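You operate a simulated robot arm through the tools that you are given. There is no shell and no other tool.

Carry out the task below with a simulated robot arm. There is one attempt and no reset: what you move stays moved.

Task
Check block 752 in the micrometer against the card and sort it.
Fine: out of limit goes in the yellow tray, else back in its row; open the micrometer again.

Only the result counts: the job must be done as asked and must still hold three seconds after the hand-in. Knocking over, shifting, dropping, spilling or breaking anything else fails it.

Robot
A 7-joint arm with a fingered hand on a trunk, on a base that drives. Base frame: it is fixed to the floor where the robot stands at the start and does not move with it; the origin is under the middle of the robot, x ahead of it, y to its left, z up; the surface under the hand at the start is at about z = 940. Readings come in mm, rad, newtons and seconds.
Its first joint turns from -1.204 to 3.002 rad. Places, roughly: block [2750, 3750, 1000]; bush block [2750, 3500, 1000]; gauge arm [3100, 3700, 1100]; gauge block [3000, 3750, 1000]; lift knob [3200, 3700, 1100]; long slab fine knob [3200, 3400, 1200]; long slab gauge slider [3200, 3400, 1200]; long slab height gauge [3200, 3400, 1000]; long slab lock lever [3200, 3400, 1200]; micrometer [600, -500, 1000]; plug gauge [3000, 3500, 1000]; rest of the micrometer [600, -500, 1000]; short slab fine knob [800, -300, 1200]; short slab gauge slider [800, -300, 1200]; short slab height gauge [800, -300, 1000]; short slab lock lever [800, -300, 1200]. Payload 5 kg.
Tool frame: the origin (TCP) lies between the finger pads and is the grasp point; the fingertips stand 32 mm ahead of it; z points along the fingers, y is the line along which they close. The gripper opens to 160 mm. The gripper's body begins 89 mm behind the TCP. The gripper is a hand of 3 fingers: y runs from the thumb to the fingers, the wrist lies at [0, 0, -252] in the tool frame, and closing takes about 1.5 s.
Orientation is that of the tool frame in the base frame, as a unit quaternion [w, x, y, z]. With the fingers straight down and closing along the base's y, the tool's x points along the base's -x, its y along +y and its z along -z.

Tools
- The arm moves only by the tool play_rows. Its argument "rows" is a list of rows, each a list of 6 numbers: the shift along the tool's x, y, z in mm, then the turn, a rotation vector about the tool's x, y, z in rad. In form: [[tx, ty, tz, rx, ry, rz], ...]. A call has 1 to 20 rows; each row is the pose to reach, as a shift and turn from the pose commanded when the call began, along the tool's axes at that moment. "fingers" is the finger opening in mm, from 0 to 160, set as the call begins (left out, the last holds). Rows are played at 5 a second. More than 50 mm and 0.15 rad between two rows, or a gripper value outside its range, and nothing of the call is played. Where a pose cannot be reached the arm comes as near as it can. A force on the tool above 90 N (or 10 N above the force at the start of the call, whichever is more), or a blocked arm, ends the call early, and 0.2 s more pass. The fingers move at their own pace (about 108 mm/s each) and stop on an object; they squeeze with about 34 N. The grip force told is the motor's: it shows also when the fingers shut on nothing. Time passes only in rows, and 0.2 s behind the last, so rows that repeat a pose let the fingers close. The reply holds the time, the measured pose of the TCP, the force on the tool along the base axes, the opening and the grip force, in the units named above and with some noise, with the torque about the TCP (base axes, N m) and any sound that the robot's microphone picked up.
- Cameras (640 x 400 px; columns grow to the right, rows downward): "scene" is now at [139.4, -37.2, 1371.8]; the picture's right is [-0.39, -0.92, -0.00], its down [-0.39, 0.17, -0.90] and it looks along [0.83, -0.35, -0.43] (base axes); focal length 214 px, centre (320, 200). "wrist" rides on the gripper at [65, -4, -116] in the tool frame; the picture's right is [0.06, 1.00, 0.00], its down [-0.87, 0.05, -0.49] and it looks along [-0.49, 0.03, 0.87] (tool axes); focal length 261 px, centre (320, 200). There is no depth. A picture from a camera that has moved, and an enlarged one, comes with that camera's place and axes in the base frame and with its lens.
- get_image(camera): a new picture of that camera. No time passes.
- slide_trunk(by): slides the trunk up (or, below 0, down) by that many mm; the arm and the scene camera ride with it, the base frame stays. It gives what a move gives, with no picture.
- drive_base(legs): drives the robot by 1 to 6 legs, each [ahead, left, turn to the left] in mm, mm and rad, along the robot's own axes; the way and the turn of a leg run together, so that a leg with both is an arc; at most 1500 mm and 3.142 rad a leg. The arm and the cameras ride along, it lands a little off, and it stops where it bumps. It gives what a move gives.
- move_fingers(finger1, finger2, thumb_bend): sets how far each is bent, from 0 (flat) to 1 (curled in); at 0.3 the hand is open as for a grip, at 0.7 the pads meet at the TCP. One left out holds its place. A second passes; each finger stops where it meets its share of the squeeze, and holds until it gets a number again. A gripper value or a shape takes the hand back. It gives what a move gives, with no picture; readings hold the bend of each and the force on the fingers (four entries, about 0 where the hand has none), thumb and palm.
- set_grasp(shape): the hand has 3 fingers and takes this shape, open, in about a second: jaw (thumb against the fingers, like two jaws); tri (thumb and two fingers); tip (a fingertip pinch); poke (one finger out to press); point (the index stretched); flat (the hand flat); cup (the hand cupped); fist (a fist). The gripper value then closes the fingers along that shape, each until it touches; the sizes above hold for jaw. It gives what a move gives, with no picture.
- turn_head(pan, tilt): turns the head with the scene camera to pan (to the left, within 1.501 rad either way) and tilt (down, from -0.506 to 1.204), counted from straight ahead of the robot. It gives what a move gives.
- close_up(camera, box): a new picture of the part [left, top, right, bottom] of that camera's present view, enlarged. No time passes.
- close_job(): hands the job in; it is judged then, once.

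Nothing tells you exact positions but the pictures and the camera data. Unless the task says otherwise, let go and move clear before handing in.

The tools are called after ">>>" as name(argument=value, ...) on one line, values as JSON. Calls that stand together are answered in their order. play_rows: Moves the arm, as the interface text tells. Its arguments: {"type":"object","properties":{"rows":{"type":"array"},"fingers":{"type":"number"}},"required":["rows"]} The other tools are called the same way: slide_trunk (by) slides the trunk up or down; set_grasp (shape) gives the hand a shape; move_fingers (finger1, finger2, thumb_bend) moves the fingers one by one; drive_base (legs) drives the base; turn_head (pan, tilt) turns the head that bears the scene camera; get_image (camera) takes a picture; close_up (camera, box) takes an enlarged picture of a part of a camera's view; close_job () hands the job in.

At the start:

```text
t: 0.0
tcp_pos: [626.9, -294.4, 1277.0]
orientation: [0.002, 0.0, 1.0, 0.002]
force: [0.3, -0.5, 0.5]
wrist_torque: [-0.01, 0.02, -0.01]
opening: 160.0
grip_force: 0.1
shape: jaw
bend: [0.3, 0.3, 0.3]
finger forces: [0.1, 0.0, 0.1, 0.1, 0.1, 0.0]
trunk travel left (down, up): [-518.0, 422.0]
robot x, y, heading: [0.9, -0.3, -0.003]
head pan, tilt: [-0.398, 0.442]
```

scene: 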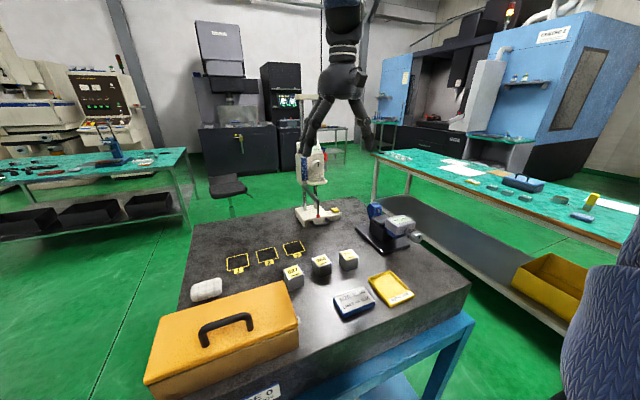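
wrist: 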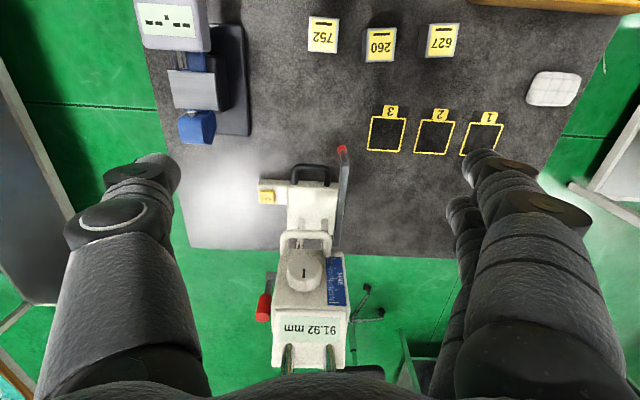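

I see a granite table with a height gauge, a micrometer on its right, three blocks (627, 260, 752), three marked squares, a card and a yellow tray. I'll look closer at the card, the micrometer and the blocks before moving anything.

>>> close_up(camera="scene", box=[320, 260, 430, 330])

>>> close_up(camera="scene", box=[340, 190, 440, 260])

>>> close_up(camera="scene", box=[220, 230, 370, 310])

>>> close_up(camera="wrist", box=[130, 0, 350, 140])

```text
5.71 times, centred on (375, 295) of scene
camera zoom: at [139.4, -37.2, 1371.8], right [-0.39, -0.92, 0.0], down [-0.39, 0.17, -0.9], along [0.83, -0.35, -0.43], focal length 1226 px, centre (6, -343)
```

zoom: 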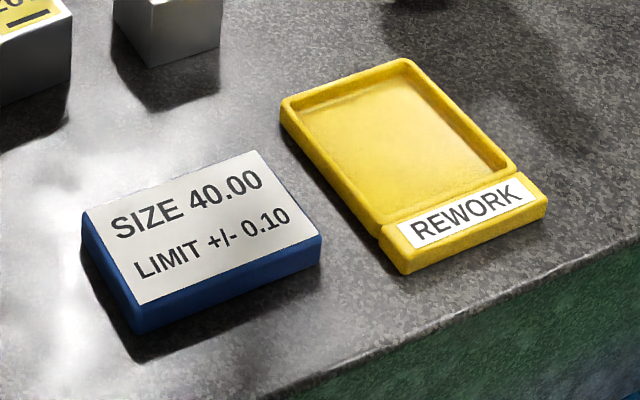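

```text
5.71 times, centred on (390, 225) of scene
camera zoom: at [139.4, -37.2, 1371.8], right [-0.39, -0.92, 0.0], down [-0.39, 0.17, -0.9], along [0.83, -0.35, -0.43], focal length 1226 px, centre (-80, 57)
```

zoom: 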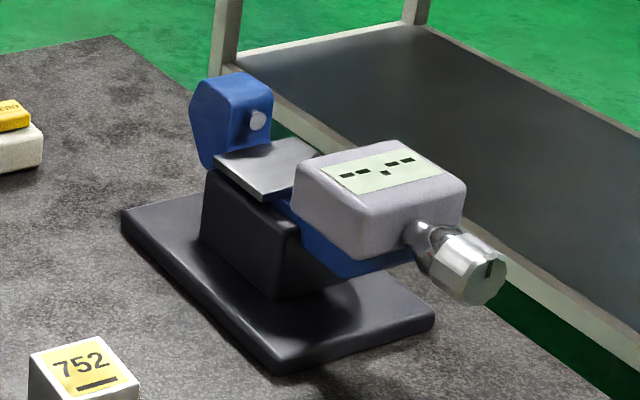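

```text
4.27 times, centred on (295, 270) of scene
camera zoom: at [139.4, -37.2, 1371.8], right [-0.39, -0.92, 0.0], down [-0.39, 0.17, -0.9], along [0.83, -0.35, -0.43], focal length 915 px, centre (427, -99)
```

zoom: 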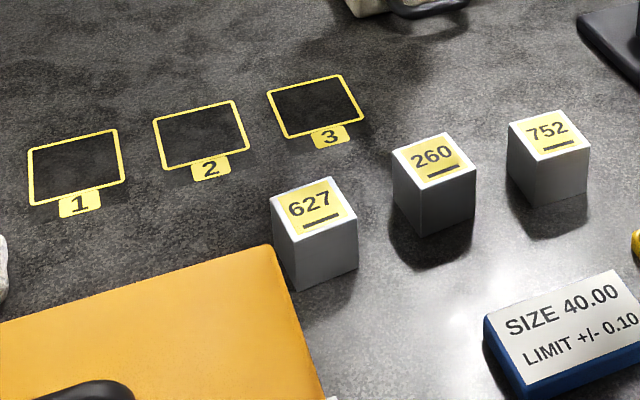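

```text
2.86 times, centred on (240, 70) of wrist
camera zoom: at [561.3, -298.8, 1393.2], right [-0.06, 1.0, 0.0], down [0.87, 0.05, 0.5], along [0.49, 0.03, -0.87], focal length 745 px, centre (549, 571)
```

zoom: 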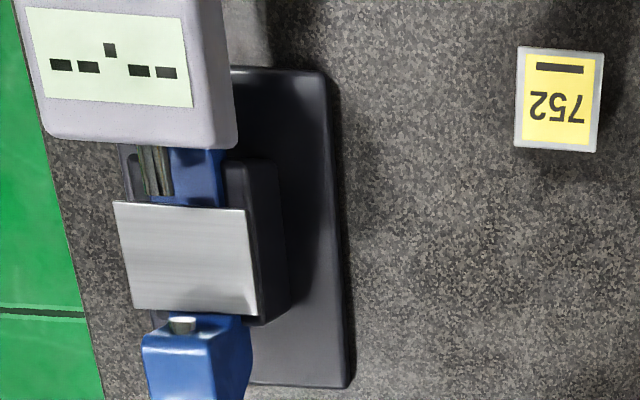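

The card reads SIZE 40.00, LIMIT ±0.10. Block 752 looks to be near (540, -293), and the micrometer's axis lies roughly along x near y ≈ -460, with the thimble toward the robot. I'll move the hand over the micrometer for a better look.

>>> play_rows(rows=[[20, -35, 15, 0, 0, 0], [40, -75, 35, 0, 0, 0], [60, -115, 55, 0, 0, 0], [80, -150, 70, 0, 0, 0], [97, -170, 77, 0, 0, 0], [97, -170, 77, 0, 0, 0]])

>>> get_image(camera="wrist")

>>> get_image(camera="scene")

```text
t: 1.4
tcp_pos: [529.0, -464.8, 1199.0]
orientation: [0.003, 0.0, 1.0, 0.001]
force: [0.2, 1.0, 0.8]
wrist_torque: [-0.01, 0.02, 0.0]
opening: 159.9
grip_force: 0.0
shape: jaw
bend: [0.3, 0.3, 0.3]
finger forces: [0.0, 0.0, 0.0, 0.0, 0.0, 0.1]
trunk travel left (down, up): [-518.0, 422.0]
robot x, y, heading: [-2.2, -2.2, 0.0]
head pan, tilt: [-0.398, 0.442]
```

```text
taken
camera wrist: at [463.9, -468.8, 1314.7], right [-0.06, 1.0, 0.0], down [0.87, 0.05, 0.5], along [0.49, 0.03, -0.87], focal length 261 px, centre (320, 200)
```

wrist: 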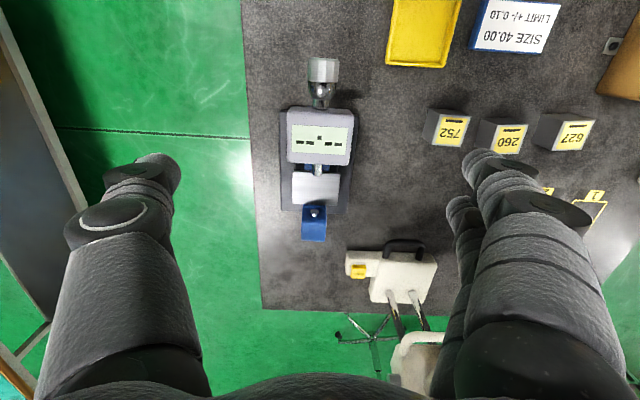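

```text
taken
camera scene: at [139.8, -36.9, 1371.8], right [-0.39, -0.92, 0.0], down [-0.39, 0.17, -0.9], along [0.83, -0.35, -0.43], focal length 214 px, centre (320, 200)
```

scene: 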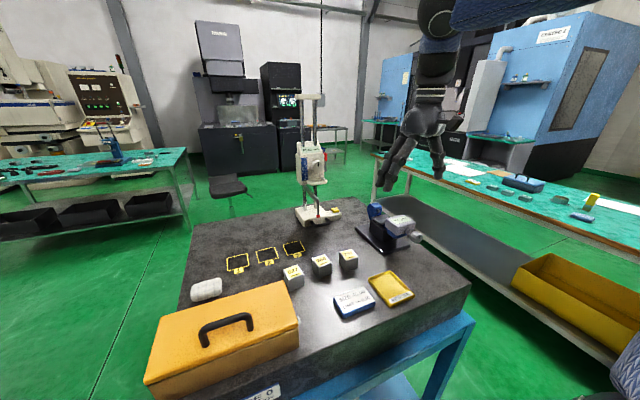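

The micrometer is now below the wrist camera, with the thimble toward the robot. I'll enlarge the picture to measure it.

>>> close_up(camera="wrist", box=[240, 40, 400, 140])

>>> close_up(camera="wrist", box=[240, 150, 400, 250])

>>> close_up(camera="wrist", box=[360, 0, 620, 160])

>>> close_up(camera="scene", box=[340, 190, 440, 260])

```text
4.00 times, centred on (320, 90) of wrist
camera zoom: at [463.9, -468.8, 1314.7], right [-0.06, 1.0, 0.0], down [0.87, 0.05, 0.5], along [0.49, 0.03, -0.87], focal length 1043 px, centre (320, 640)
```

zoom: 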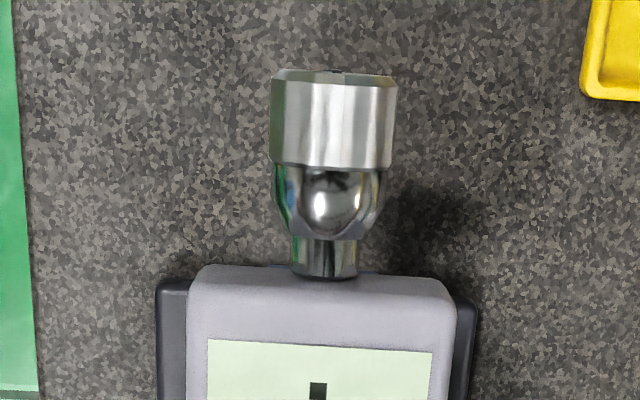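

```text
4.00 times, centred on (320, 200) of wrist
camera zoom: at [463.9, -468.8, 1314.7], right [-0.06, 1.0, 0.0], down [0.87, 0.05, 0.5], along [0.49, 0.03, -0.87], focal length 1043 px, centre (320, 200)
```

zoom: 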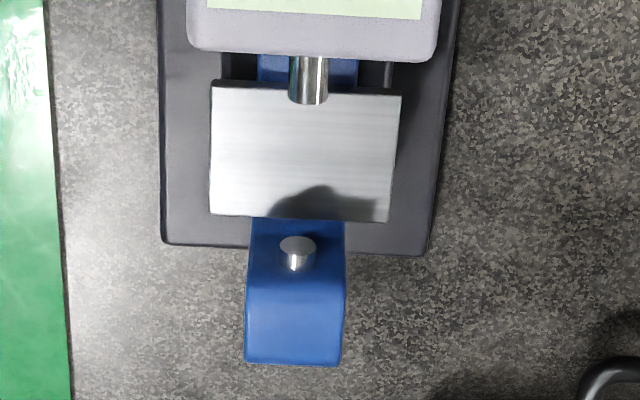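

```text
2.46 times, centred on (490, 80) of wrist
camera zoom: at [463.9, -468.8, 1314.7], right [-0.06, 1.0, 0.0], down [0.87, 0.05, 0.5], along [0.49, 0.03, -0.87], focal length 642 px, centre (-98, 495)
```

zoom: 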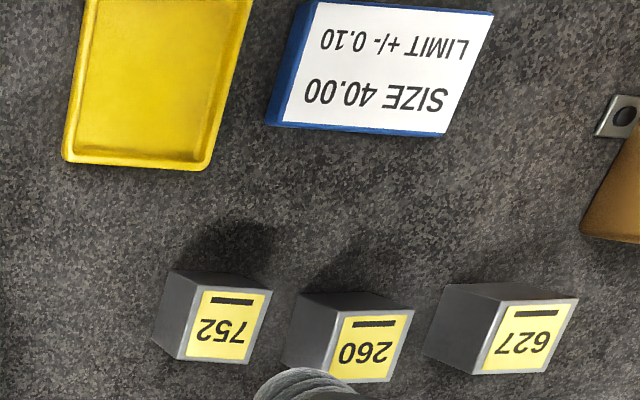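

```text
5.71 times, centred on (390, 225) of scene
camera zoom: at [139.8, -36.9, 1371.8], right [-0.39, -0.92, 0.0], down [-0.39, 0.17, -0.9], along [0.83, -0.35, -0.43], focal length 1226 px, centre (-80, 57)
```

zoom: 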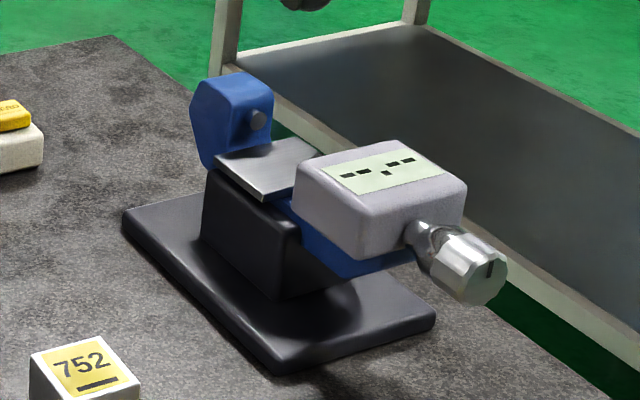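

The micrometer axis runs along base x at about y -465, z 1036. The anvil face is at x≈639, the spindle tip at x≈587, the rest plate top at z≈1017 and the thimble at x≈468–488. Block 752 is near (541, -296), so I'll move above it with a narrower opening and check alignment.

>>> play_rows(rows=[[-3, 35, 15, 0, 0, 0], [-6, 75, 35, 0, 0, 0], [-9, 115, 60, 0, 0, 0], [-12, 150, 85, 0, 0, 0], [-12, 169, 100, 0, 0, 0], [-12, 169, 100, 0, 0, 0], [-12, 169, 100, 0, 0, 0]], fingers=66)

>>> get_image(camera="wrist")

>>> get_image(camera="scene")

```text
t: 3.0
tcp_pos: [544.7, -293.4, 1100.8]
orientation: [0.002, 0.0, 1.0, 0.002]
force: [0.4, 0.5, 0.2]
wrist_torque: [-0.04, -0.01, 0.02]
opening: 66.2
grip_force: 0.0
shape: jaw
bend: [0.73, 0.73, 0.7]
finger forces: [0.1, 0.0, 0.0, 0.0, 0.1, 0.0]
trunk travel left (down, up): [-518.0, 422.0]
robot x, y, heading: [-1.1, -0.3, 0.003]
head pan, tilt: [-0.398, 0.442]
```

```text
taken
camera wrist: at [478.7, -298.9, 1216.3], right [-0.06, 1.0, 0.0], down [0.87, 0.05, 0.5], along [0.49, 0.03, -0.87], focal length 261 px, centre (320, 200)
```

wrist: 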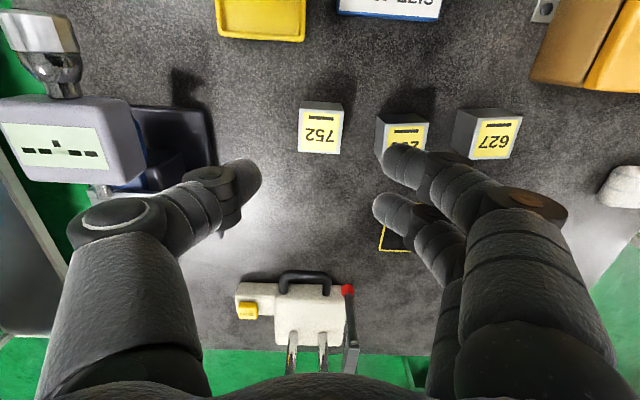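

```text
taken
camera scene: at [139.5, -37.0, 1371.8], right [-0.39, -0.92, 0.0], down [-0.39, 0.17, -0.9], along [0.83, -0.35, -0.43], focal length 214 px, centre (320, 200)
```

scene: 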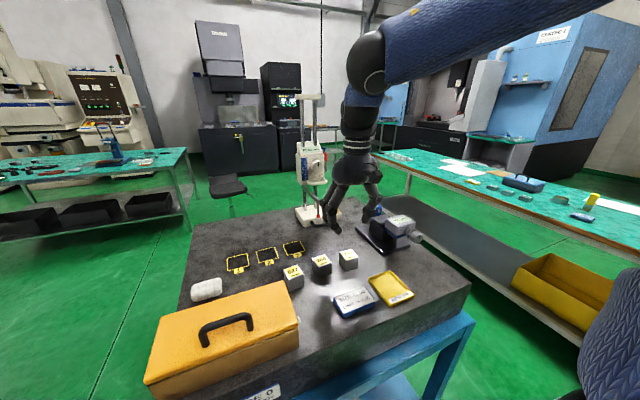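

The hand is above block 752. The fingers curve outward above their tips and block 260 is close on the +y side, so I'll enlarge the view to get exact positions and clearances.

>>> close_up(camera="wrist", box=[220, 80, 460, 230])

>>> close_up(camera="scene", box=[270, 180, 400, 290])

```text
2.67 times, centred on (340, 155) of wrist
camera zoom: at [478.7, -298.9, 1216.3], right [-0.06, 1.0, 0.0], down [0.87, 0.05, 0.5], along [0.49, 0.03, -0.87], focal length 695 px, centre (267, 320)
```

zoom: 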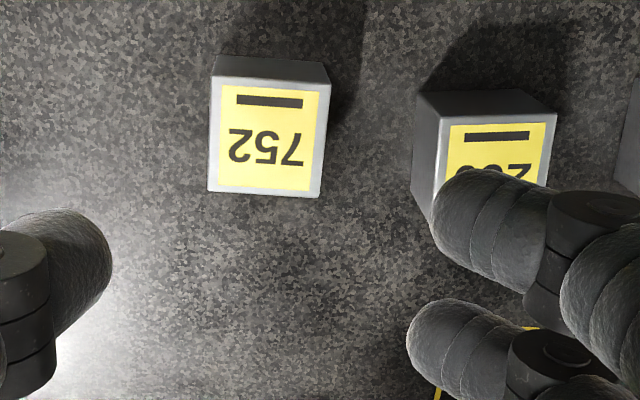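

```text
3.64 times, centred on (335, 235) of scene
camera zoom: at [139.5, -37.0, 1371.8], right [-0.39, -0.92, 0.0], down [-0.39, 0.17, -0.9], along [0.83, -0.35, -0.43], focal length 780 px, centre (266, 73)
```

zoom: 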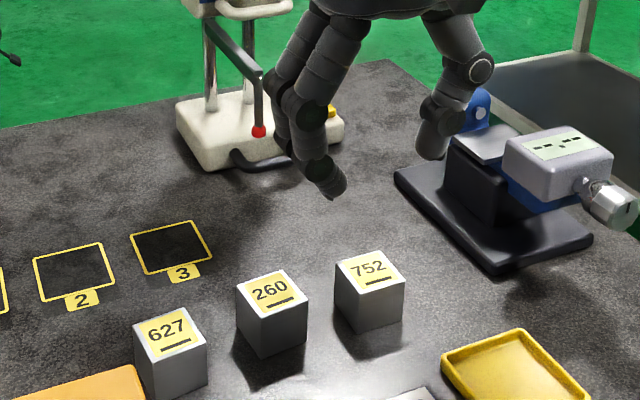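

Block 752 is centred at about (541.8, -295), square to the axes, with a gap of roughly 40 mm to block 260. I'll narrow the opening, shift slightly toward -y and come down to just above the block to check.

>>> play_rows(rows=[[3, -4, 0, 0, 0, 0], [3, -4, 20, 0, 0, 0], [3, -4, 45, 0, 0, 0], [3, -4, 65, 0, 0, 0], [3, -4, 75, 0, 0, 0], [3, -4, 75, 0, 0, 0]], fingers=54)

>>> get_image(camera="wrist")

>>> close_up(camera="scene", box=[270, 180, 400, 290])

```text
t: 4.4
tcp_pos: [542.2, -296.9, 1025.8]
orientation: [0.003, 0.0, 1.0, 0.003]
force: [0.2, 0.3, 0.3]
wrist_torque: [-0.03, 0.02, -0.03]
opening: 54.8
grip_force: 0.1
shape: jaw
bend: [0.73, 0.73, 0.7]
finger forces: [0.0, 0.0, 0.0, 0.0, 0.0, 0.1]
trunk travel left (down, up): [-518.0, 422.0]
robot x, y, heading: [-0.0, 1.4, -0.001]
head pan, tilt: [-0.398, 0.442]
```

```text
taken
camera wrist: at [476.2, -302.6, 1141.2], right [-0.06, 1.0, 0.0], down [0.87, 0.05, 0.5], along [0.49, 0.03, -0.87], focal length 261 px, centre (320, 200)
```

wrist: 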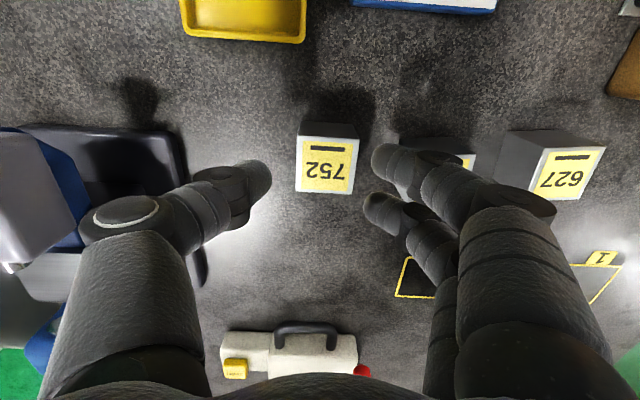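

```text
3.64 times, centred on (335, 235) of scene
camera zoom: at [139.4, -37.2, 1371.8], right [-0.39, -0.92, 0.0], down [-0.39, 0.17, -0.9], along [0.83, -0.35, -0.43], focal length 780 px, centre (266, 73)
```

zoom: 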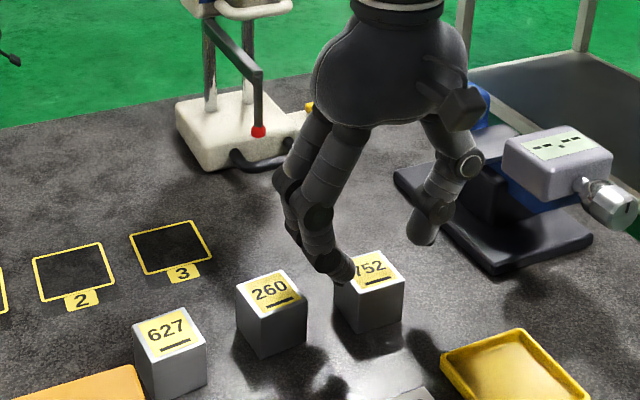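

The tips straddle block 752 with a few mm each side and about 7 mm to block 260. I'll go down 42 mm and check for contact before closing.

>>> play_rows(rows=[[0, 0, 15, 0, 0, 0], [0, 0, 30, 0, 0, 0], [0, 0, 42, 0, 0, 0], [0, 0, 42, 0, 0, 0]])

>>> get_image(camera="wrist")

>>> close_up(camera="scene", box=[270, 200, 400, 310])

```text
t: 5.4
tcp_pos: [541.4, -296.9, 980.7]
orientation: [0.003, 0.0, 1.0, 0.003]
force: [-0.2, -0.9, 0.7]
wrist_torque: [-0.02, -0.03, 0.04]
opening: 54.0
grip_force: 0.0
shape: jaw
bend: [0.73, 0.73, 0.7]
finger forces: [0.4, 0.5, 0.1, 0.1, 0.1, 0.1]
trunk travel left (down, up): [-518.0, 422.0]
robot x, y, heading: [-1.0, 3.4, 0.0]
head pan, tilt: [-0.398, 0.442]
```

```text
taken
camera wrist: at [475.3, -302.3, 1097.9], right [-0.06, 1.0, 0.0], down [0.87, 0.05, 0.5], along [0.49, 0.03, -0.87], focal length 261 px, centre (320, 200)
```

wrist: 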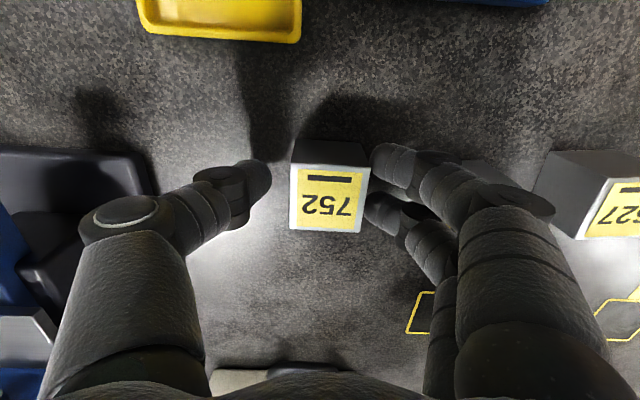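

```text
3.64 times, centred on (335, 255) of scene
camera zoom: at [139.2, -37.1, 1371.8], right [-0.39, -0.92, 0.0], down [-0.39, 0.17, -0.9], along [0.83, -0.35, -0.43], focal length 780 px, centre (266, 0)
```

zoom: 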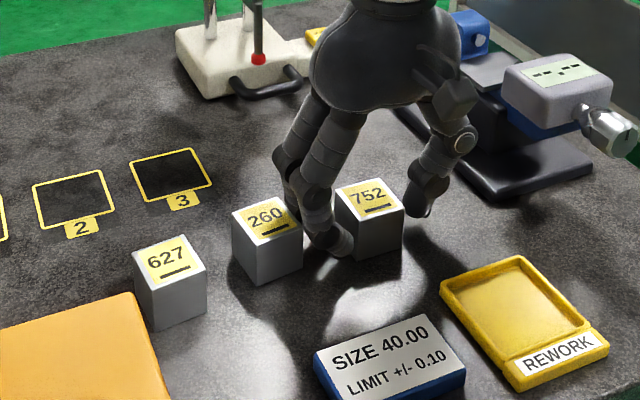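

The tips are beside block 752 with no real contact. Closing on it now.

>>> play_rows(rows=[[0, 0, 0, 0, 0, 0], [0, 0, 0, 0, 0, 0], [0, 0, 0, 0, 0, 0], [0, 0, 0, 0, 0, 0], [0, 0, 0, 0, 0, 0], [0, 0, 0, 0, 0, 0], [0, 0, 0, 0, 0, 0], [0, 0, 0, 0, 0, 0]], fingers=20)

>>> get_image(camera="wrist")

>>> close_up(camera="scene", box=[270, 200, 400, 310])

```text
t: 7.2
tcp_pos: [542.5, -297.2, 982.9]
orientation: [0.003, 0.0, 1.0, 0.003]
force: [-0.1, 0.5, 0.2]
wrist_torque: [0.02, -0.01, 0.01]
opening: 33.3
grip_force: 34.1
shape: jaw
bend: [0.73, 0.73, 0.7]
finger forces: [15.4, 15.2, 0.0, 0.1, 30.6, 0.1]
trunk travel left (down, up): [-518.0, 422.0]
robot x, y, heading: [-1.6, 2.7, -0.002]
head pan, tilt: [-0.398, 0.442]
```

```text
taken
camera wrist: at [475.6, -302.4, 1098.0], right [-0.06, 1.0, 0.0], down [0.87, 0.05, 0.5], along [0.49, 0.03, -0.87], focal length 261 px, centre (320, 200)
```

wrist: 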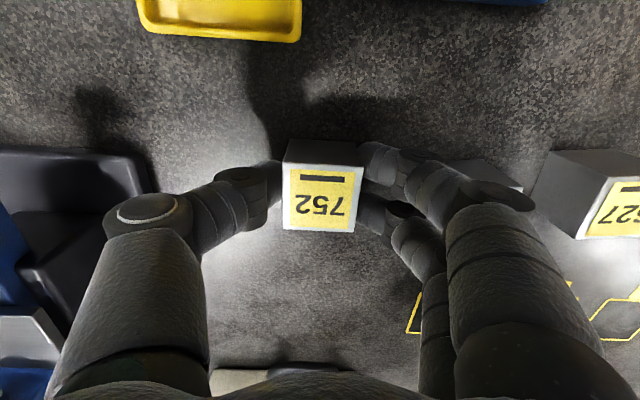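

```text
3.64 times, centred on (335, 255) of scene
camera zoom: at [139.5, -37.2, 1371.8], right [-0.39, -0.92, 0.0], down [-0.39, 0.17, -0.9], along [0.83, -0.35, -0.43], focal length 780 px, centre (266, 0)
```

zoom: 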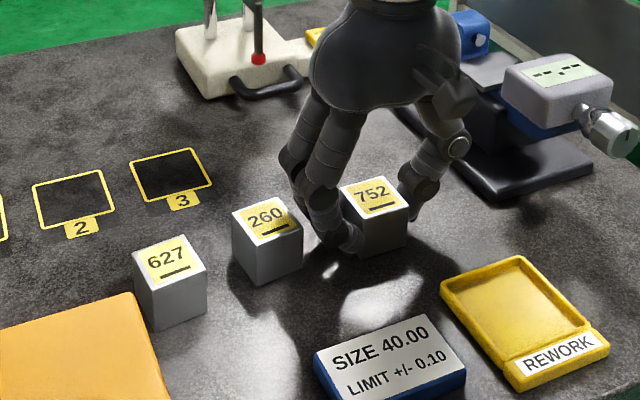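

The block is firmly held (34 N) and sits centred under the TCP. I'll lift straight up and carry it high over the micrometer's rest plate.

>>> play_rows(rows=[[0, 0, -15, 0, 0, 0], [0, 0, -45, 0, 0, 0], [0, 0, -80, 0, 0, 0], [0, 0, -115, 0, 0, 0], [0, 0, -145, 0, 0, 0], [-12, -28, -150, 0, 0, 0], [-28, -64, -150, 0, 0, 0], [-44, -102, -150, 0, 0, 0], [-60, -138, -150, 0, 0, 0], [-70, -162, -150, 0, 0, 0], [-72, -168, -150, 0, 0, 0], [-72, -168, -150, 0, 0, 0]])

>>> get_image(camera="wrist")

>>> get_image(camera="scene")

```text
t: 9.8
tcp_pos: [612.2, -466.8, 1131.3]
orientation: [0.003, 0.0, 1.0, 0.003]
force: [-0.7, 0.2, -0.8]
wrist_torque: [0.03, 0.0, 0.02]
opening: 33.4
grip_force: 34.6
shape: jaw
bend: [0.73, 0.73, 0.7]
finger forces: [15.4, 15.3, 0.0, 0.0, 30.9, 0.0]
trunk travel left (down, up): [-518.0, 422.0]
robot x, y, heading: [-0.2, 0.8, 0.002]
head pan, tilt: [-0.398, 0.442]
```

```text
taken
camera wrist: at [546.4, -471.7, 1247.3], right [-0.06, 1.0, 0.0], down [0.87, 0.05, 0.5], along [0.49, 0.03, -0.87], focal length 261 px, centre (320, 200)
```

wrist: 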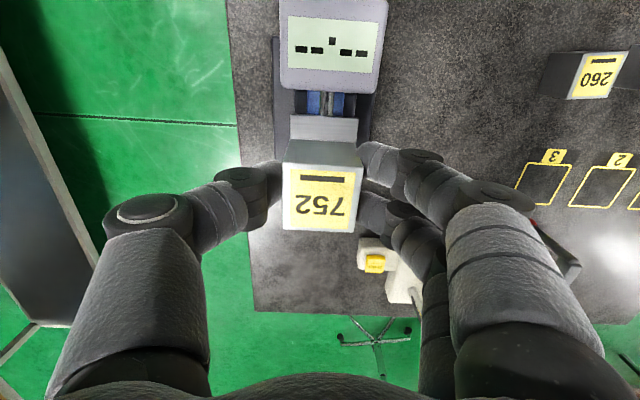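

```text
taken
camera scene: at [139.6, -37.3, 1371.8], right [-0.39, -0.92, 0.0], down [-0.39, 0.17, -0.9], along [0.83, -0.35, -0.43], focal length 214 px, centre (320, 200)
```

scene: 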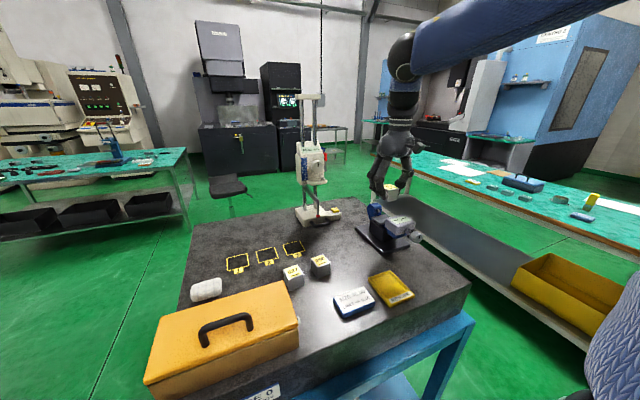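

The block hangs over the micrometer. I'll enlarge the view to check where it lies relative to the plate, spindle and box.

>>> close_up(camera="wrist", box=[240, 80, 400, 180])

>>> close_up(camera="scene", box=[340, 160, 440, 260])

```text
4.00 times, centred on (320, 130) of wrist
camera zoom: at [546.4, -471.7, 1247.3], right [-0.06, 1.0, 0.0], down [0.87, 0.05, 0.5], along [0.49, 0.03, -0.87], focal length 1043 px, centre (320, 480)
```

zoom: 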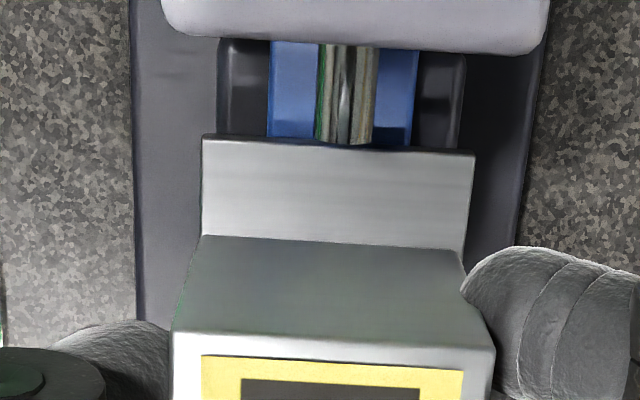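

```text
4.00 times, centred on (390, 210) of scene
camera zoom: at [139.6, -37.3, 1371.8], right [-0.39, -0.92, 0.0], down [-0.39, 0.17, -0.9], along [0.83, -0.35, -0.43], focal length 858 px, centre (40, 160)
```

zoom: 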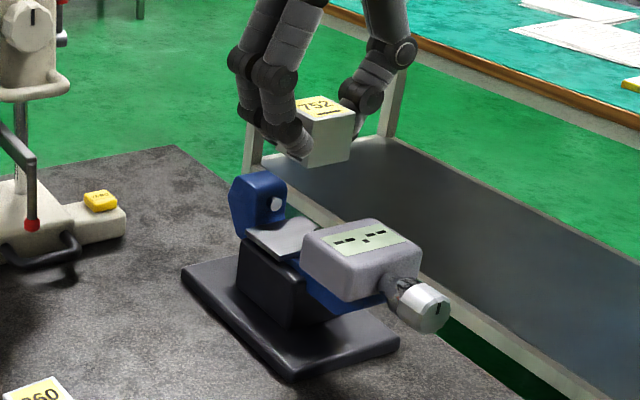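

The block sits within about 2 mm of the micrometer's axis and square to it. I'll shift 2 mm in x and y and descend to just above the plate.

>>> play_rows(rows=[[-2, 2, 0, 0, 0, 0], [-2, 2, 20, 0, 0, 0], [-2, 2, 40, 0, 0, 0], [-2, 2, 55, 0, 0, 0], [-2, 2, 66, 0, 0, 0], [-2, 2, 66, 0, 0, 0]])

>>> close_up(camera="wrist", box=[220, 80, 420, 240])

>>> close_up(camera="scene", box=[340, 160, 440, 260])

```text
t: 11.2
tcp_pos: [614.1, -465.2, 1067.5]
orientation: [0.002, 0.0, 1.0, 0.003]
force: [0.5, -0.4, -1.8]
wrist_torque: [0.02, -0.02, 0.0]
opening: 33.1
grip_force: 34.1
shape: jaw
bend: [0.73, 0.73, 0.7]
finger forces: [15.5, 15.5, 0.0, 0.0, 30.9, 0.1]
trunk travel left (down, up): [-518.0, 422.0]
robot x, y, heading: [-2.4, -0.0, -0.0]
head pan, tilt: [-0.398, 0.442]
```

```text
2.50 times, centred on (320, 160) of wrist
camera zoom: at [549.0, -470.0, 1183.3], right [-0.06, 1.0, 0.0], down [0.87, 0.05, 0.5], along [0.49, 0.03, -0.87], focal length 652 px, centre (320, 300)
```

zoom: 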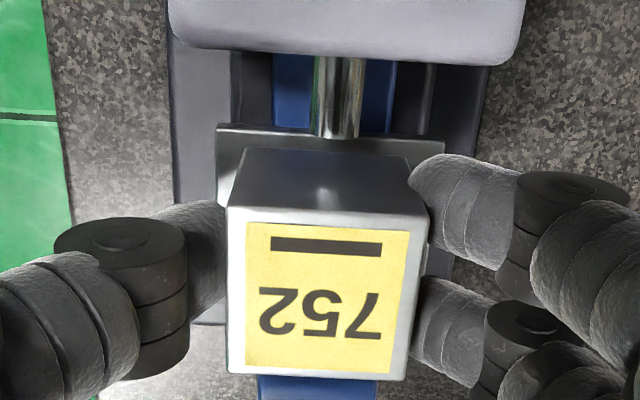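

```text
4.00 times, centred on (390, 210) of scene
camera zoom: at [139.5, -37.3, 1371.8], right [-0.39, -0.92, 0.0], down [-0.39, 0.17, -0.9], along [0.83, -0.35, -0.43], focal length 858 px, centre (40, 160)
```

zoom: 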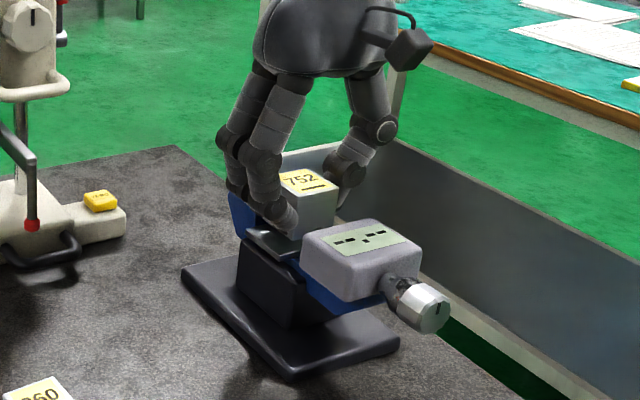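

About 8 mm remain between the block's underside and the plate. I'll lower it in small steps and watch the vertical force.

>>> play_rows(rows=[[0, 0, 3, 0, 0, 0], [0, 0, 5.5, 0, 0, 0], [0, 0, 5.5, 0, 0, 0]])

>>> close_up(camera="wrist", box=[220, 80, 420, 240])

>>> close_up(camera="scene", box=[360, 170, 430, 240])

```text
t: 12.0
tcp_pos: [616.3, -465.5, 1061.3]
orientation: [0.003, 0.0, 1.0, 0.002]
force: [-0.7, 0.1, -1.8]
wrist_torque: [-0.02, 0.03, -0.03]
opening: 33.3
grip_force: 33.9
shape: jaw
bend: [0.73, 0.73, 0.7]
finger forces: [15.5, 15.5, 0.1, 0.0, 30.9, 0.1]
trunk travel left (down, up): [-518.0, 422.0]
robot x, y, heading: [-1.3, 0.7, 0.003]
head pan, tilt: [-0.398, 0.442]
```

```text
2.50 times, centred on (320, 160) of wrist
camera zoom: at [549.4, -469.8, 1177.3], right [-0.06, 1.0, 0.0], down [0.87, 0.05, 0.5], along [0.49, 0.03, -0.87], focal length 652 px, centre (320, 300)
```

zoom: 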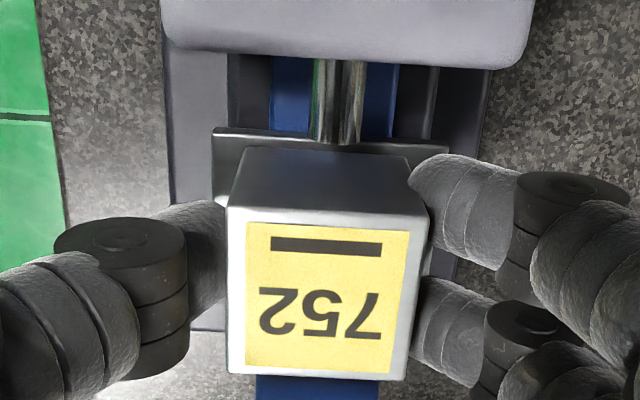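

```text
5.71 times, centred on (395, 205) of scene
camera zoom: at [139.5, -37.3, 1371.8], right [-0.39, -0.92, 0.0], down [-0.39, 0.17, -0.9], along [0.83, -0.35, -0.43], focal length 1226 px, centre (-109, 171)
```

zoom: 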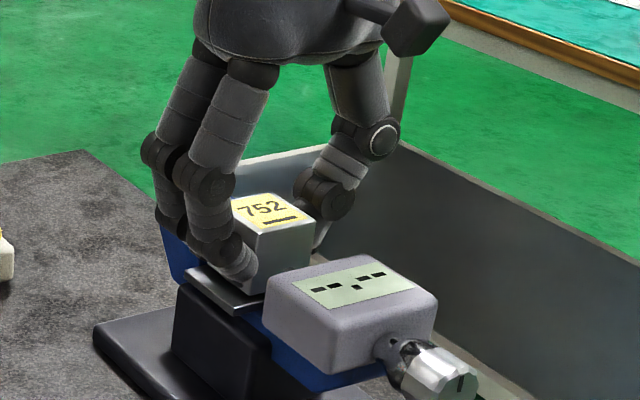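

No contact yet, and the block stands clear of the spindle by about 7 mm and of the anvil by about 3 mm. I'll continue lowering gently.

>>> play_rows(rows=[[0, 0, 1, 0, 0, 0], [0, 0, 1.5, 0, 0, 0]])

```text
t: 12.6
tcp_pos: [615.8, -465.2, 1060.8]
orientation: [0.002, 0.0, 1.0, 0.002]
force: [0.5, -1.0, -2.1]
wrist_torque: [-0.03, -0.02, 0.02]
opening: 33.5
grip_force: 33.8
shape: jaw
bend: [0.73, 0.73, 0.7]
finger forces: [15.5, 15.4, 0.1, 0.1, 30.9, 0.0]
trunk travel left (down, up): [-518.0, 422.0]
robot x, y, heading: [-1.7, -2.5, 0.001]
head pan, tilt: [-0.398, 0.442]
```

>>> play_rows(rows=[[0, 0, 0.7, 0, 0, 0], [0, 0, 1.2, 0, 0, 0]])

```text
t: 13.2
tcp_pos: [614.2, -464.7, 1059.8]
orientation: [0.002, 0.0, 1.0, 0.003]
force: [0.0, 0.4, -0.8]
wrist_torque: [0.02, 0.0, 0.0]
opening: 33.6
grip_force: 33.8
shape: jaw
bend: [0.73, 0.73, 0.7]
finger forces: [15.6, 15.5, 0.1, 0.0, 30.9, 0.1]
trunk travel left (down, up): [-518.0, 422.0]
robot x, y, heading: [2.5, 1.8, 0.0]
head pan, tilt: [-0.398, 0.442]
```

The block is still hanging, with no clear rise in vertical force. Continuing down about 1 mm.

>>> play_rows(rows=[[0, 0, 0.6, 0, 0, 0], [0, 0, 1.0, 0, 0, 0]])

```text
t: 13.8
tcp_pos: [615.2, -464.8, 1056.3]
orientation: [0.003, 0.0, 1.0, 0.003]
force: [0.5, 0.1, 0.1]
wrist_torque: [0.0, 0.0, 0.0]
opening: 33.7
grip_force: 34.0
shape: jaw
bend: [0.73, 0.73, 0.7]
finger forces: [15.4, 15.3, 0.0, 0.1, 31.8, 0.1]
trunk travel left (down, up): [-518.0, 422.0]
robot x, y, heading: [-0.4, -2.2, -0.004]
head pan, tilt: [-0.398, 0.442]
```

The vertical force is back near zero, which may be first contact with the plate. I'll check in pictures.

>>> close_up(camera="scene", box=[365, 180, 425, 220])

>>> close_up(camera="wrist", box=[220, 80, 420, 240])

>>> play_rows(rows=[[0, 0, 0, 0, 0, 0]])

```text
10.00 times, centred on (395, 200) of scene
camera zoom: at [139.4, -37.3, 1371.9], right [-0.39, -0.92, 0.0], down [-0.39, 0.17, -0.9], along [0.83, -0.35, -0.43], focal length 2145 px, centre (-430, 200)
```

zoom: 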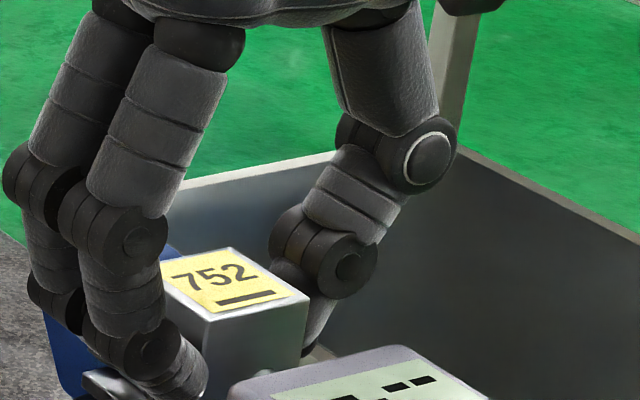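

```text
2.50 times, centred on (320, 160) of wrist
camera zoom: at [548.8, -468.5, 1173.4], right [-0.06, 1.0, 0.0], down [0.87, 0.05, 0.5], along [0.5, 0.03, -0.87], focal length 652 px, centre (320, 300)
```

zoom: 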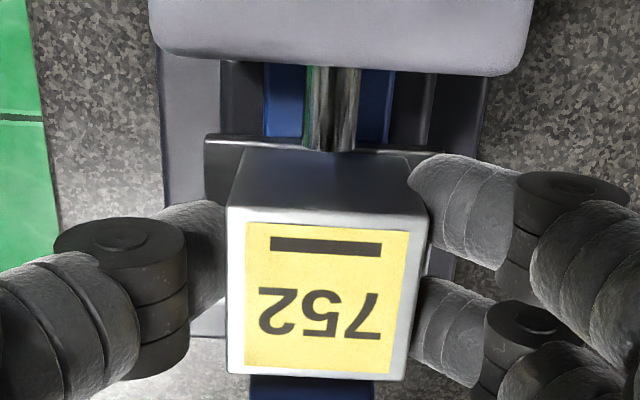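

```text
t: 14.2
tcp_pos: [614.7, -464.1, 1057.5]
orientation: [0.002, 0.0, 1.0, 0.003]
force: [0.9, -1.8, 1.8]
wrist_torque: [-0.02, 0.01, 0.0]
opening: 33.5
grip_force: 33.8
shape: jaw
bend: [0.73, 0.73, 0.7]
finger forces: [15.5, 15.4, 0.0, 0.0, 31.9, 0.0]
trunk travel left (down, up): [-518.0, 422.0]
robot x, y, heading: [-1.5, 0.9, -0.003]
head pan, tilt: [-0.398, 0.442]
```

The force turned to +1.8 N up, about the block's weight plus a little, so it seems to be resting. One more 0.5 mm to confirm.

>>> play_rows(rows=[[0, 0, 0.5, 0, 0, 0], [0, 0, 0.5, 0, 0, 0]])

```text
t: 14.8
tcp_pos: [614.0, -463.9, 1057.3]
orientation: [0.002, 0.0, 1.0, 0.003]
force: [2.1, -0.2, 5.2]
wrist_torque: [-0.01, -0.04, -0.02]
opening: 33.6
grip_force: 34.2
shape: jaw
bend: [0.73, 0.73, 0.7]
finger forces: [15.9, 15.8, 0.0, 0.1, 32.8, 0.1]
trunk travel left (down, up): [-518.0, 422.0]
robot x, y, heading: [-0.1, -2.3, 0.001]
head pan, tilt: [-0.398, 0.442]
```

The block rests on the plate (5 N). I'll open the fingers and check that it stays put.

>>> play_rows(rows=[[0, 0, 0, 0, 0, 0], [0, 0, 0, 0, 0, 0], [0, 0, 0, 0, 0, 0], [0, 0, 0, 0, 0, 0]], fingers=58)

>>> close_up(camera="wrist", box=[220, 80, 420, 240])

>>> close_up(camera="scene", box=[360, 170, 430, 240])

```text
t: 15.8
tcp_pos: [614.2, -464.2, 1057.2]
orientation: [0.003, 0.0, 1.0, 0.002]
force: [0.9, 0.6, 0.4]
wrist_torque: [-0.02, 0.0, 0.03]
opening: 57.7
grip_force: 0.0
shape: jaw
bend: [0.73, 0.73, 0.7]
finger forces: [0.0, 0.0, 0.1, 0.0, 0.0, 0.0]
trunk travel left (down, up): [-518.0, 422.0]
robot x, y, heading: [5.0, -1.7, -0.0]
head pan, tilt: [-0.398, 0.442]
```

```text
2.50 times, centred on (320, 160) of wrist
camera zoom: at [548.3, -468.5, 1172.8], right [-0.06, 1.0, 0.0], down [0.87, 0.05, 0.5], along [0.49, 0.03, -0.87], focal length 652 px, centre (320, 300)
```

zoom: 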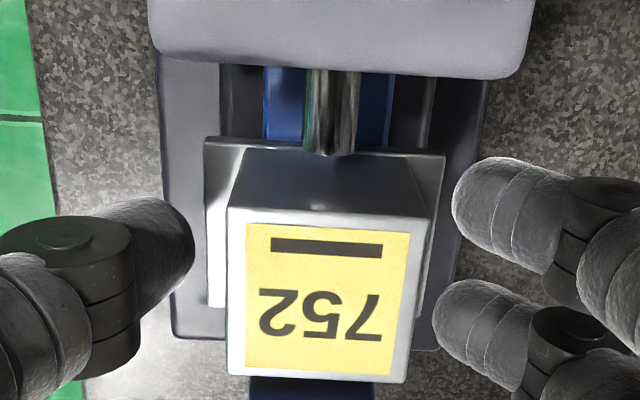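

```text
5.71 times, centred on (395, 205) of scene
camera zoom: at [139.4, -37.2, 1371.8], right [-0.39, -0.92, 0.0], down [-0.39, 0.17, -0.9], along [0.83, -0.35, -0.43], focal length 1226 px, centre (-109, 171)
```

zoom: 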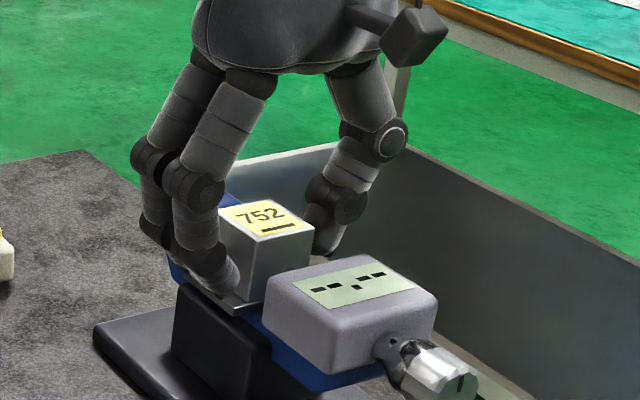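

The block stands squarely on the plate. I'll raise the hand clear, then look around to judge room for backing the base up, since the thimble must be gripped from the robot's side with the fingers pointing along +x.

>>> play_rows(rows=[[0, 0, -15, 0, 0, 0], [0, 0, -40, 0, 0, 0], [0, 0, -75, 0, 0, 0], [0, 0, -115, 0, 0, 0], [0, 0, -150, 0, 0, 0], [0, 0, -170, 0, 0, 0]])

>>> turn_head(pan=-1.45, tilt=0.6)

>>> get_image(camera="scene")

>>> turn_head(pan=1.45, tilt=0.6)

>>> get_image(camera="scene")

>>> turn_head(pan=-0.6, tilt=0.6)

>>> get_image(camera="scene")

```text
t: 17.2
tcp_pos: [612.0, -465.4, 1226.4]
orientation: [0.003, 0.0, 1.0, 0.002]
force: [0.5, -0.2, 0.0]
wrist_torque: [0.0, -0.02, 0.02]
opening: 57.6
grip_force: 0.0
shape: jaw
bend: [0.73, 0.73, 0.7]
finger forces: [0.1, 0.0, 0.1, 0.0, 0.0, 0.1]
trunk travel left (down, up): [-518.0, 422.0]
robot x, y, heading: [2.7, -1.2, -0.0]
head pan, tilt: [-0.398, 0.442]
```

```text
t: 18.5
tcp_pos: [611.2, -466.8, 1226.3]
orientation: [0.002, -0.001, 1.0, 0.004]
force: [-1.0, 0.2, 0.5]
wrist_torque: [0.01, -0.03, -0.01]
opening: 57.2
grip_force: 0.2
shape: jaw
bend: [0.73, 0.73, 0.7]
finger forces: [0.0, 0.2, 0.1, 0.0, 0.0, 0.0]
trunk travel left (down, up): [-518.0, 422.0]
robot x, y, heading: [-0.5, 1.2, 0.001]
head pan, tilt: [-1.45, 0.6]
```

```text
taken
camera scene: at [65.2, -89.3, 1357.4], right [-0.99, -0.12, 0.0], down [-0.07, 0.56, -0.82], along [0.1, -0.82, -0.57], focal length 214 px, centre (320, 200)
```

scene: 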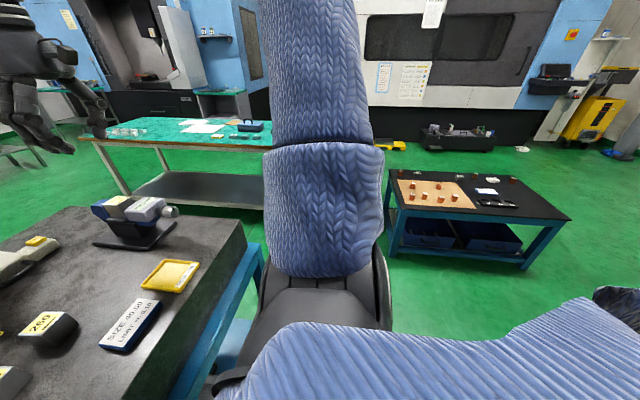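

```text
t: 21.0
tcp_pos: [612.2, -466.3, 1226.3]
orientation: [0.002, 0.0, 1.0, 0.003]
force: [1.3, 0.3, 0.8]
wrist_torque: [0.0, 0.01, -0.03]
opening: 57.3
grip_force: 0.1
shape: jaw
bend: [0.73, 0.73, 0.7]
finger forces: [0.1, 0.1, 0.0, 0.0, 0.0, 0.1]
trunk travel left (down, up): [-518.0, 422.0]
robot x, y, heading: [2.8, 1.3, -0.002]
head pan, tilt: [1.45, 0.6]
```

```text
taken
camera scene: at [65.2, 86.2, 1357.4], right [0.99, -0.12, 0.0], down [-0.07, -0.56, -0.83], along [0.1, 0.82, -0.56], focal length 214 px, centre (320, 200)
```

scene: 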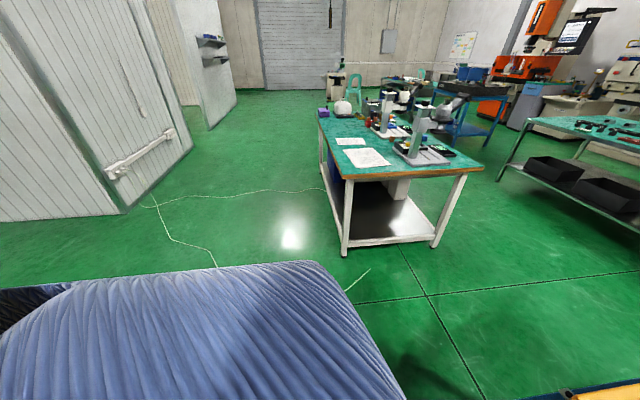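

```text
t: 23.0
tcp_pos: [612.6, -466.2, 1226.5]
orientation: [0.001, 0.0, 1.0, 0.003]
force: [-0.1, -0.5, -0.3]
wrist_torque: [-0.01, -0.01, 0.02]
opening: 57.4
grip_force: 0.1
shape: jaw
bend: [0.73, 0.73, 0.7]
finger forces: [0.1, 0.0, 0.0, 0.0, 0.0, 0.0]
trunk travel left (down, up): [-518.0, 422.0]
robot x, y, heading: [1.1, 1.1, 0.001]
head pan, tilt: [-0.6, 0.6]
```

```text
taken
camera scene: at [127.5, -51.5, 1357.4], right [-0.56, -0.83, 0.0], down [-0.47, 0.32, -0.82], along [0.68, -0.47, -0.57], focal length 214 px, centre (320, 200)
```

scene: 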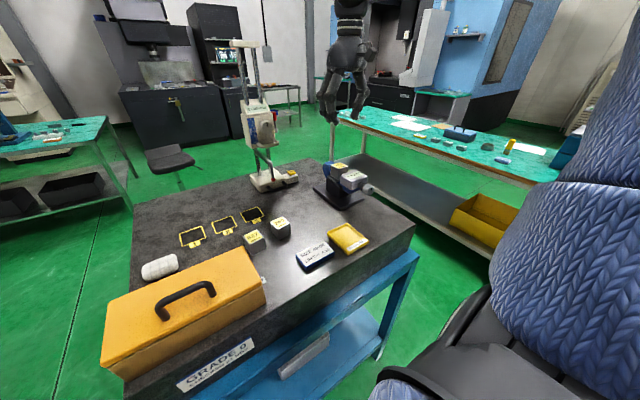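

The floor behind the robot is clear. The micrometer's thimble faces me, so I'll back the base up about 320 mm and shift 100 mm right, with the hand held high.

>>> drive_base(legs=[[-320, -100, 0]])

>>> turn_head(pan=-0.35, tilt=0.4)

>>> get_image(camera="scene")

```text
t: 25.2
tcp_pos: [290.8, -570.8, 1225.4]
orientation: [0.002, 0.001, 1.0, 0.003]
force: [0.3, -0.7, -0.1]
wrist_torque: [-0.01, -0.03, 0.01]
opening: 57.4
grip_force: 0.1
shape: jaw
bend: [0.73, 0.73, 0.7]
finger forces: [0.1, 0.1, 0.1, 0.0, 0.1, 0.1]
trunk travel left (down, up): [-518.0, 422.0]
robot x, y, heading: [-320.4, -97.1, -0.003]
head pan, tilt: [-0.6, 0.6]
```

```text
t: 26.0
tcp_pos: [292.0, -569.6, 1226.9]
orientation: [0.003, 0.001, 1.0, 0.001]
force: [-0.2, 0.1, 0.2]
wrist_torque: [0.0, 0.01, 0.01]
opening: 57.2
grip_force: 0.1
shape: jaw
bend: [0.73, 0.73, 0.7]
finger forces: [0.0, 0.0, 0.0, 0.1, 0.1, 0.0]
trunk travel left (down, up): [-518.0, 422.0]
robot x, y, heading: [-319.7, -103.5, -0.003]
head pan, tilt: [-0.351, 0.4]
```

```text
taken
camera scene: at [-177.0, -135.9, 1375.5], right [-0.35, -0.94, 0.0], down [-0.37, 0.14, -0.92], along [0.86, -0.32, -0.39], focal length 214 px, centre (320, 200)
```

scene: 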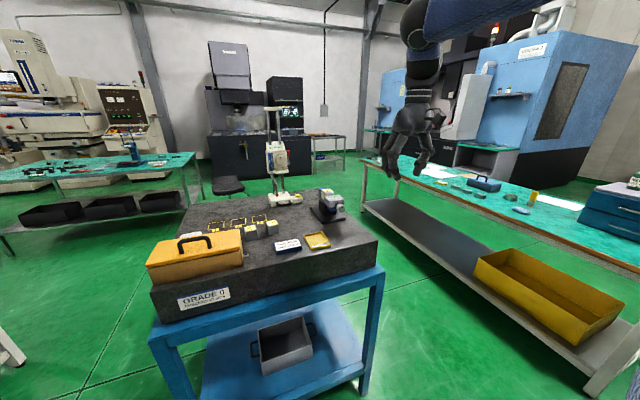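

The base moved back cleanly. Now I'll tilt the hand from pointing down to pointing along +x, while shifting it to about (400, -465) at the same safe height.

>>> play_rows(rows=[[-10, 10, 0, 0, -0.1428, 0], [-20, 20, 0, 0, -0.2856, 0], [-30, 30, 0, 0, -0.4284, 0], [-40, 40, 0, 0, -0.5712, 0], [-50, 50, 0, 0, -0.714, 0], [-60, 60, 0, 0, -0.8568, 0], [-70, 70, 0, 0, -0.9996, 0], [-80, 80, 0, 0, -1.1424, 0], [-90, 88, 0, 0, -1.2852, 0], [-100, 96, 0, 0, -1.428, 0], [-110, 105, 0, 0, -1.5708, 0], [-110, 105, 0, 0, -1.5708, 0], [-110, 105, 0, 0, -1.5708, 0]])

>>> get_image(camera="wrist")

>>> get_image(camera="scene")

```text
t: 28.8
tcp_pos: [402.1, -466.0, 1226.8]
orientation: [0.709, 0.003, 0.705, 0.001]
force: [0.6, -0.9, 0.0]
wrist_torque: [-0.02, 0.01, 0.02]
opening: 57.7
grip_force: 0.1
shape: jaw
bend: [0.73, 0.73, 0.7]
finger forces: [0.1, 0.0, 0.0, 0.0, 0.1, 0.0]
trunk travel left (down, up): [-518.0, 422.0]
robot x, y, heading: [-318.9, -99.8, -0.003]
head pan, tilt: [-0.351, 0.4]
```

```text
taken
camera wrist: at [286.6, -469.2, 1160.8], right [0.0, 1.0, -0.06], down [-0.5, 0.05, 0.87], along [0.87, 0.02, 0.5], focal length 261 px, centre (320, 200)
```

wrist: 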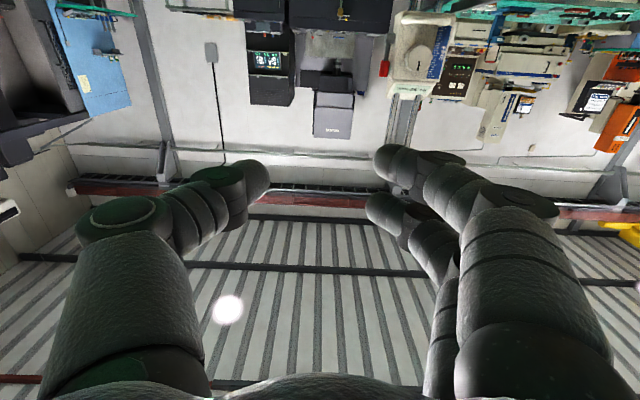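

```text
taken
camera scene: at [-176.5, -136.5, 1375.5], right [-0.35, -0.94, 0.0], down [-0.37, 0.14, -0.92], along [0.86, -0.32, -0.39], focal length 214 px, centre (320, 200)
```

scene: 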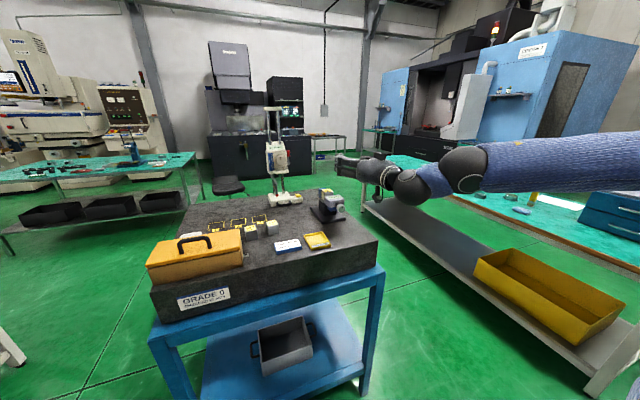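

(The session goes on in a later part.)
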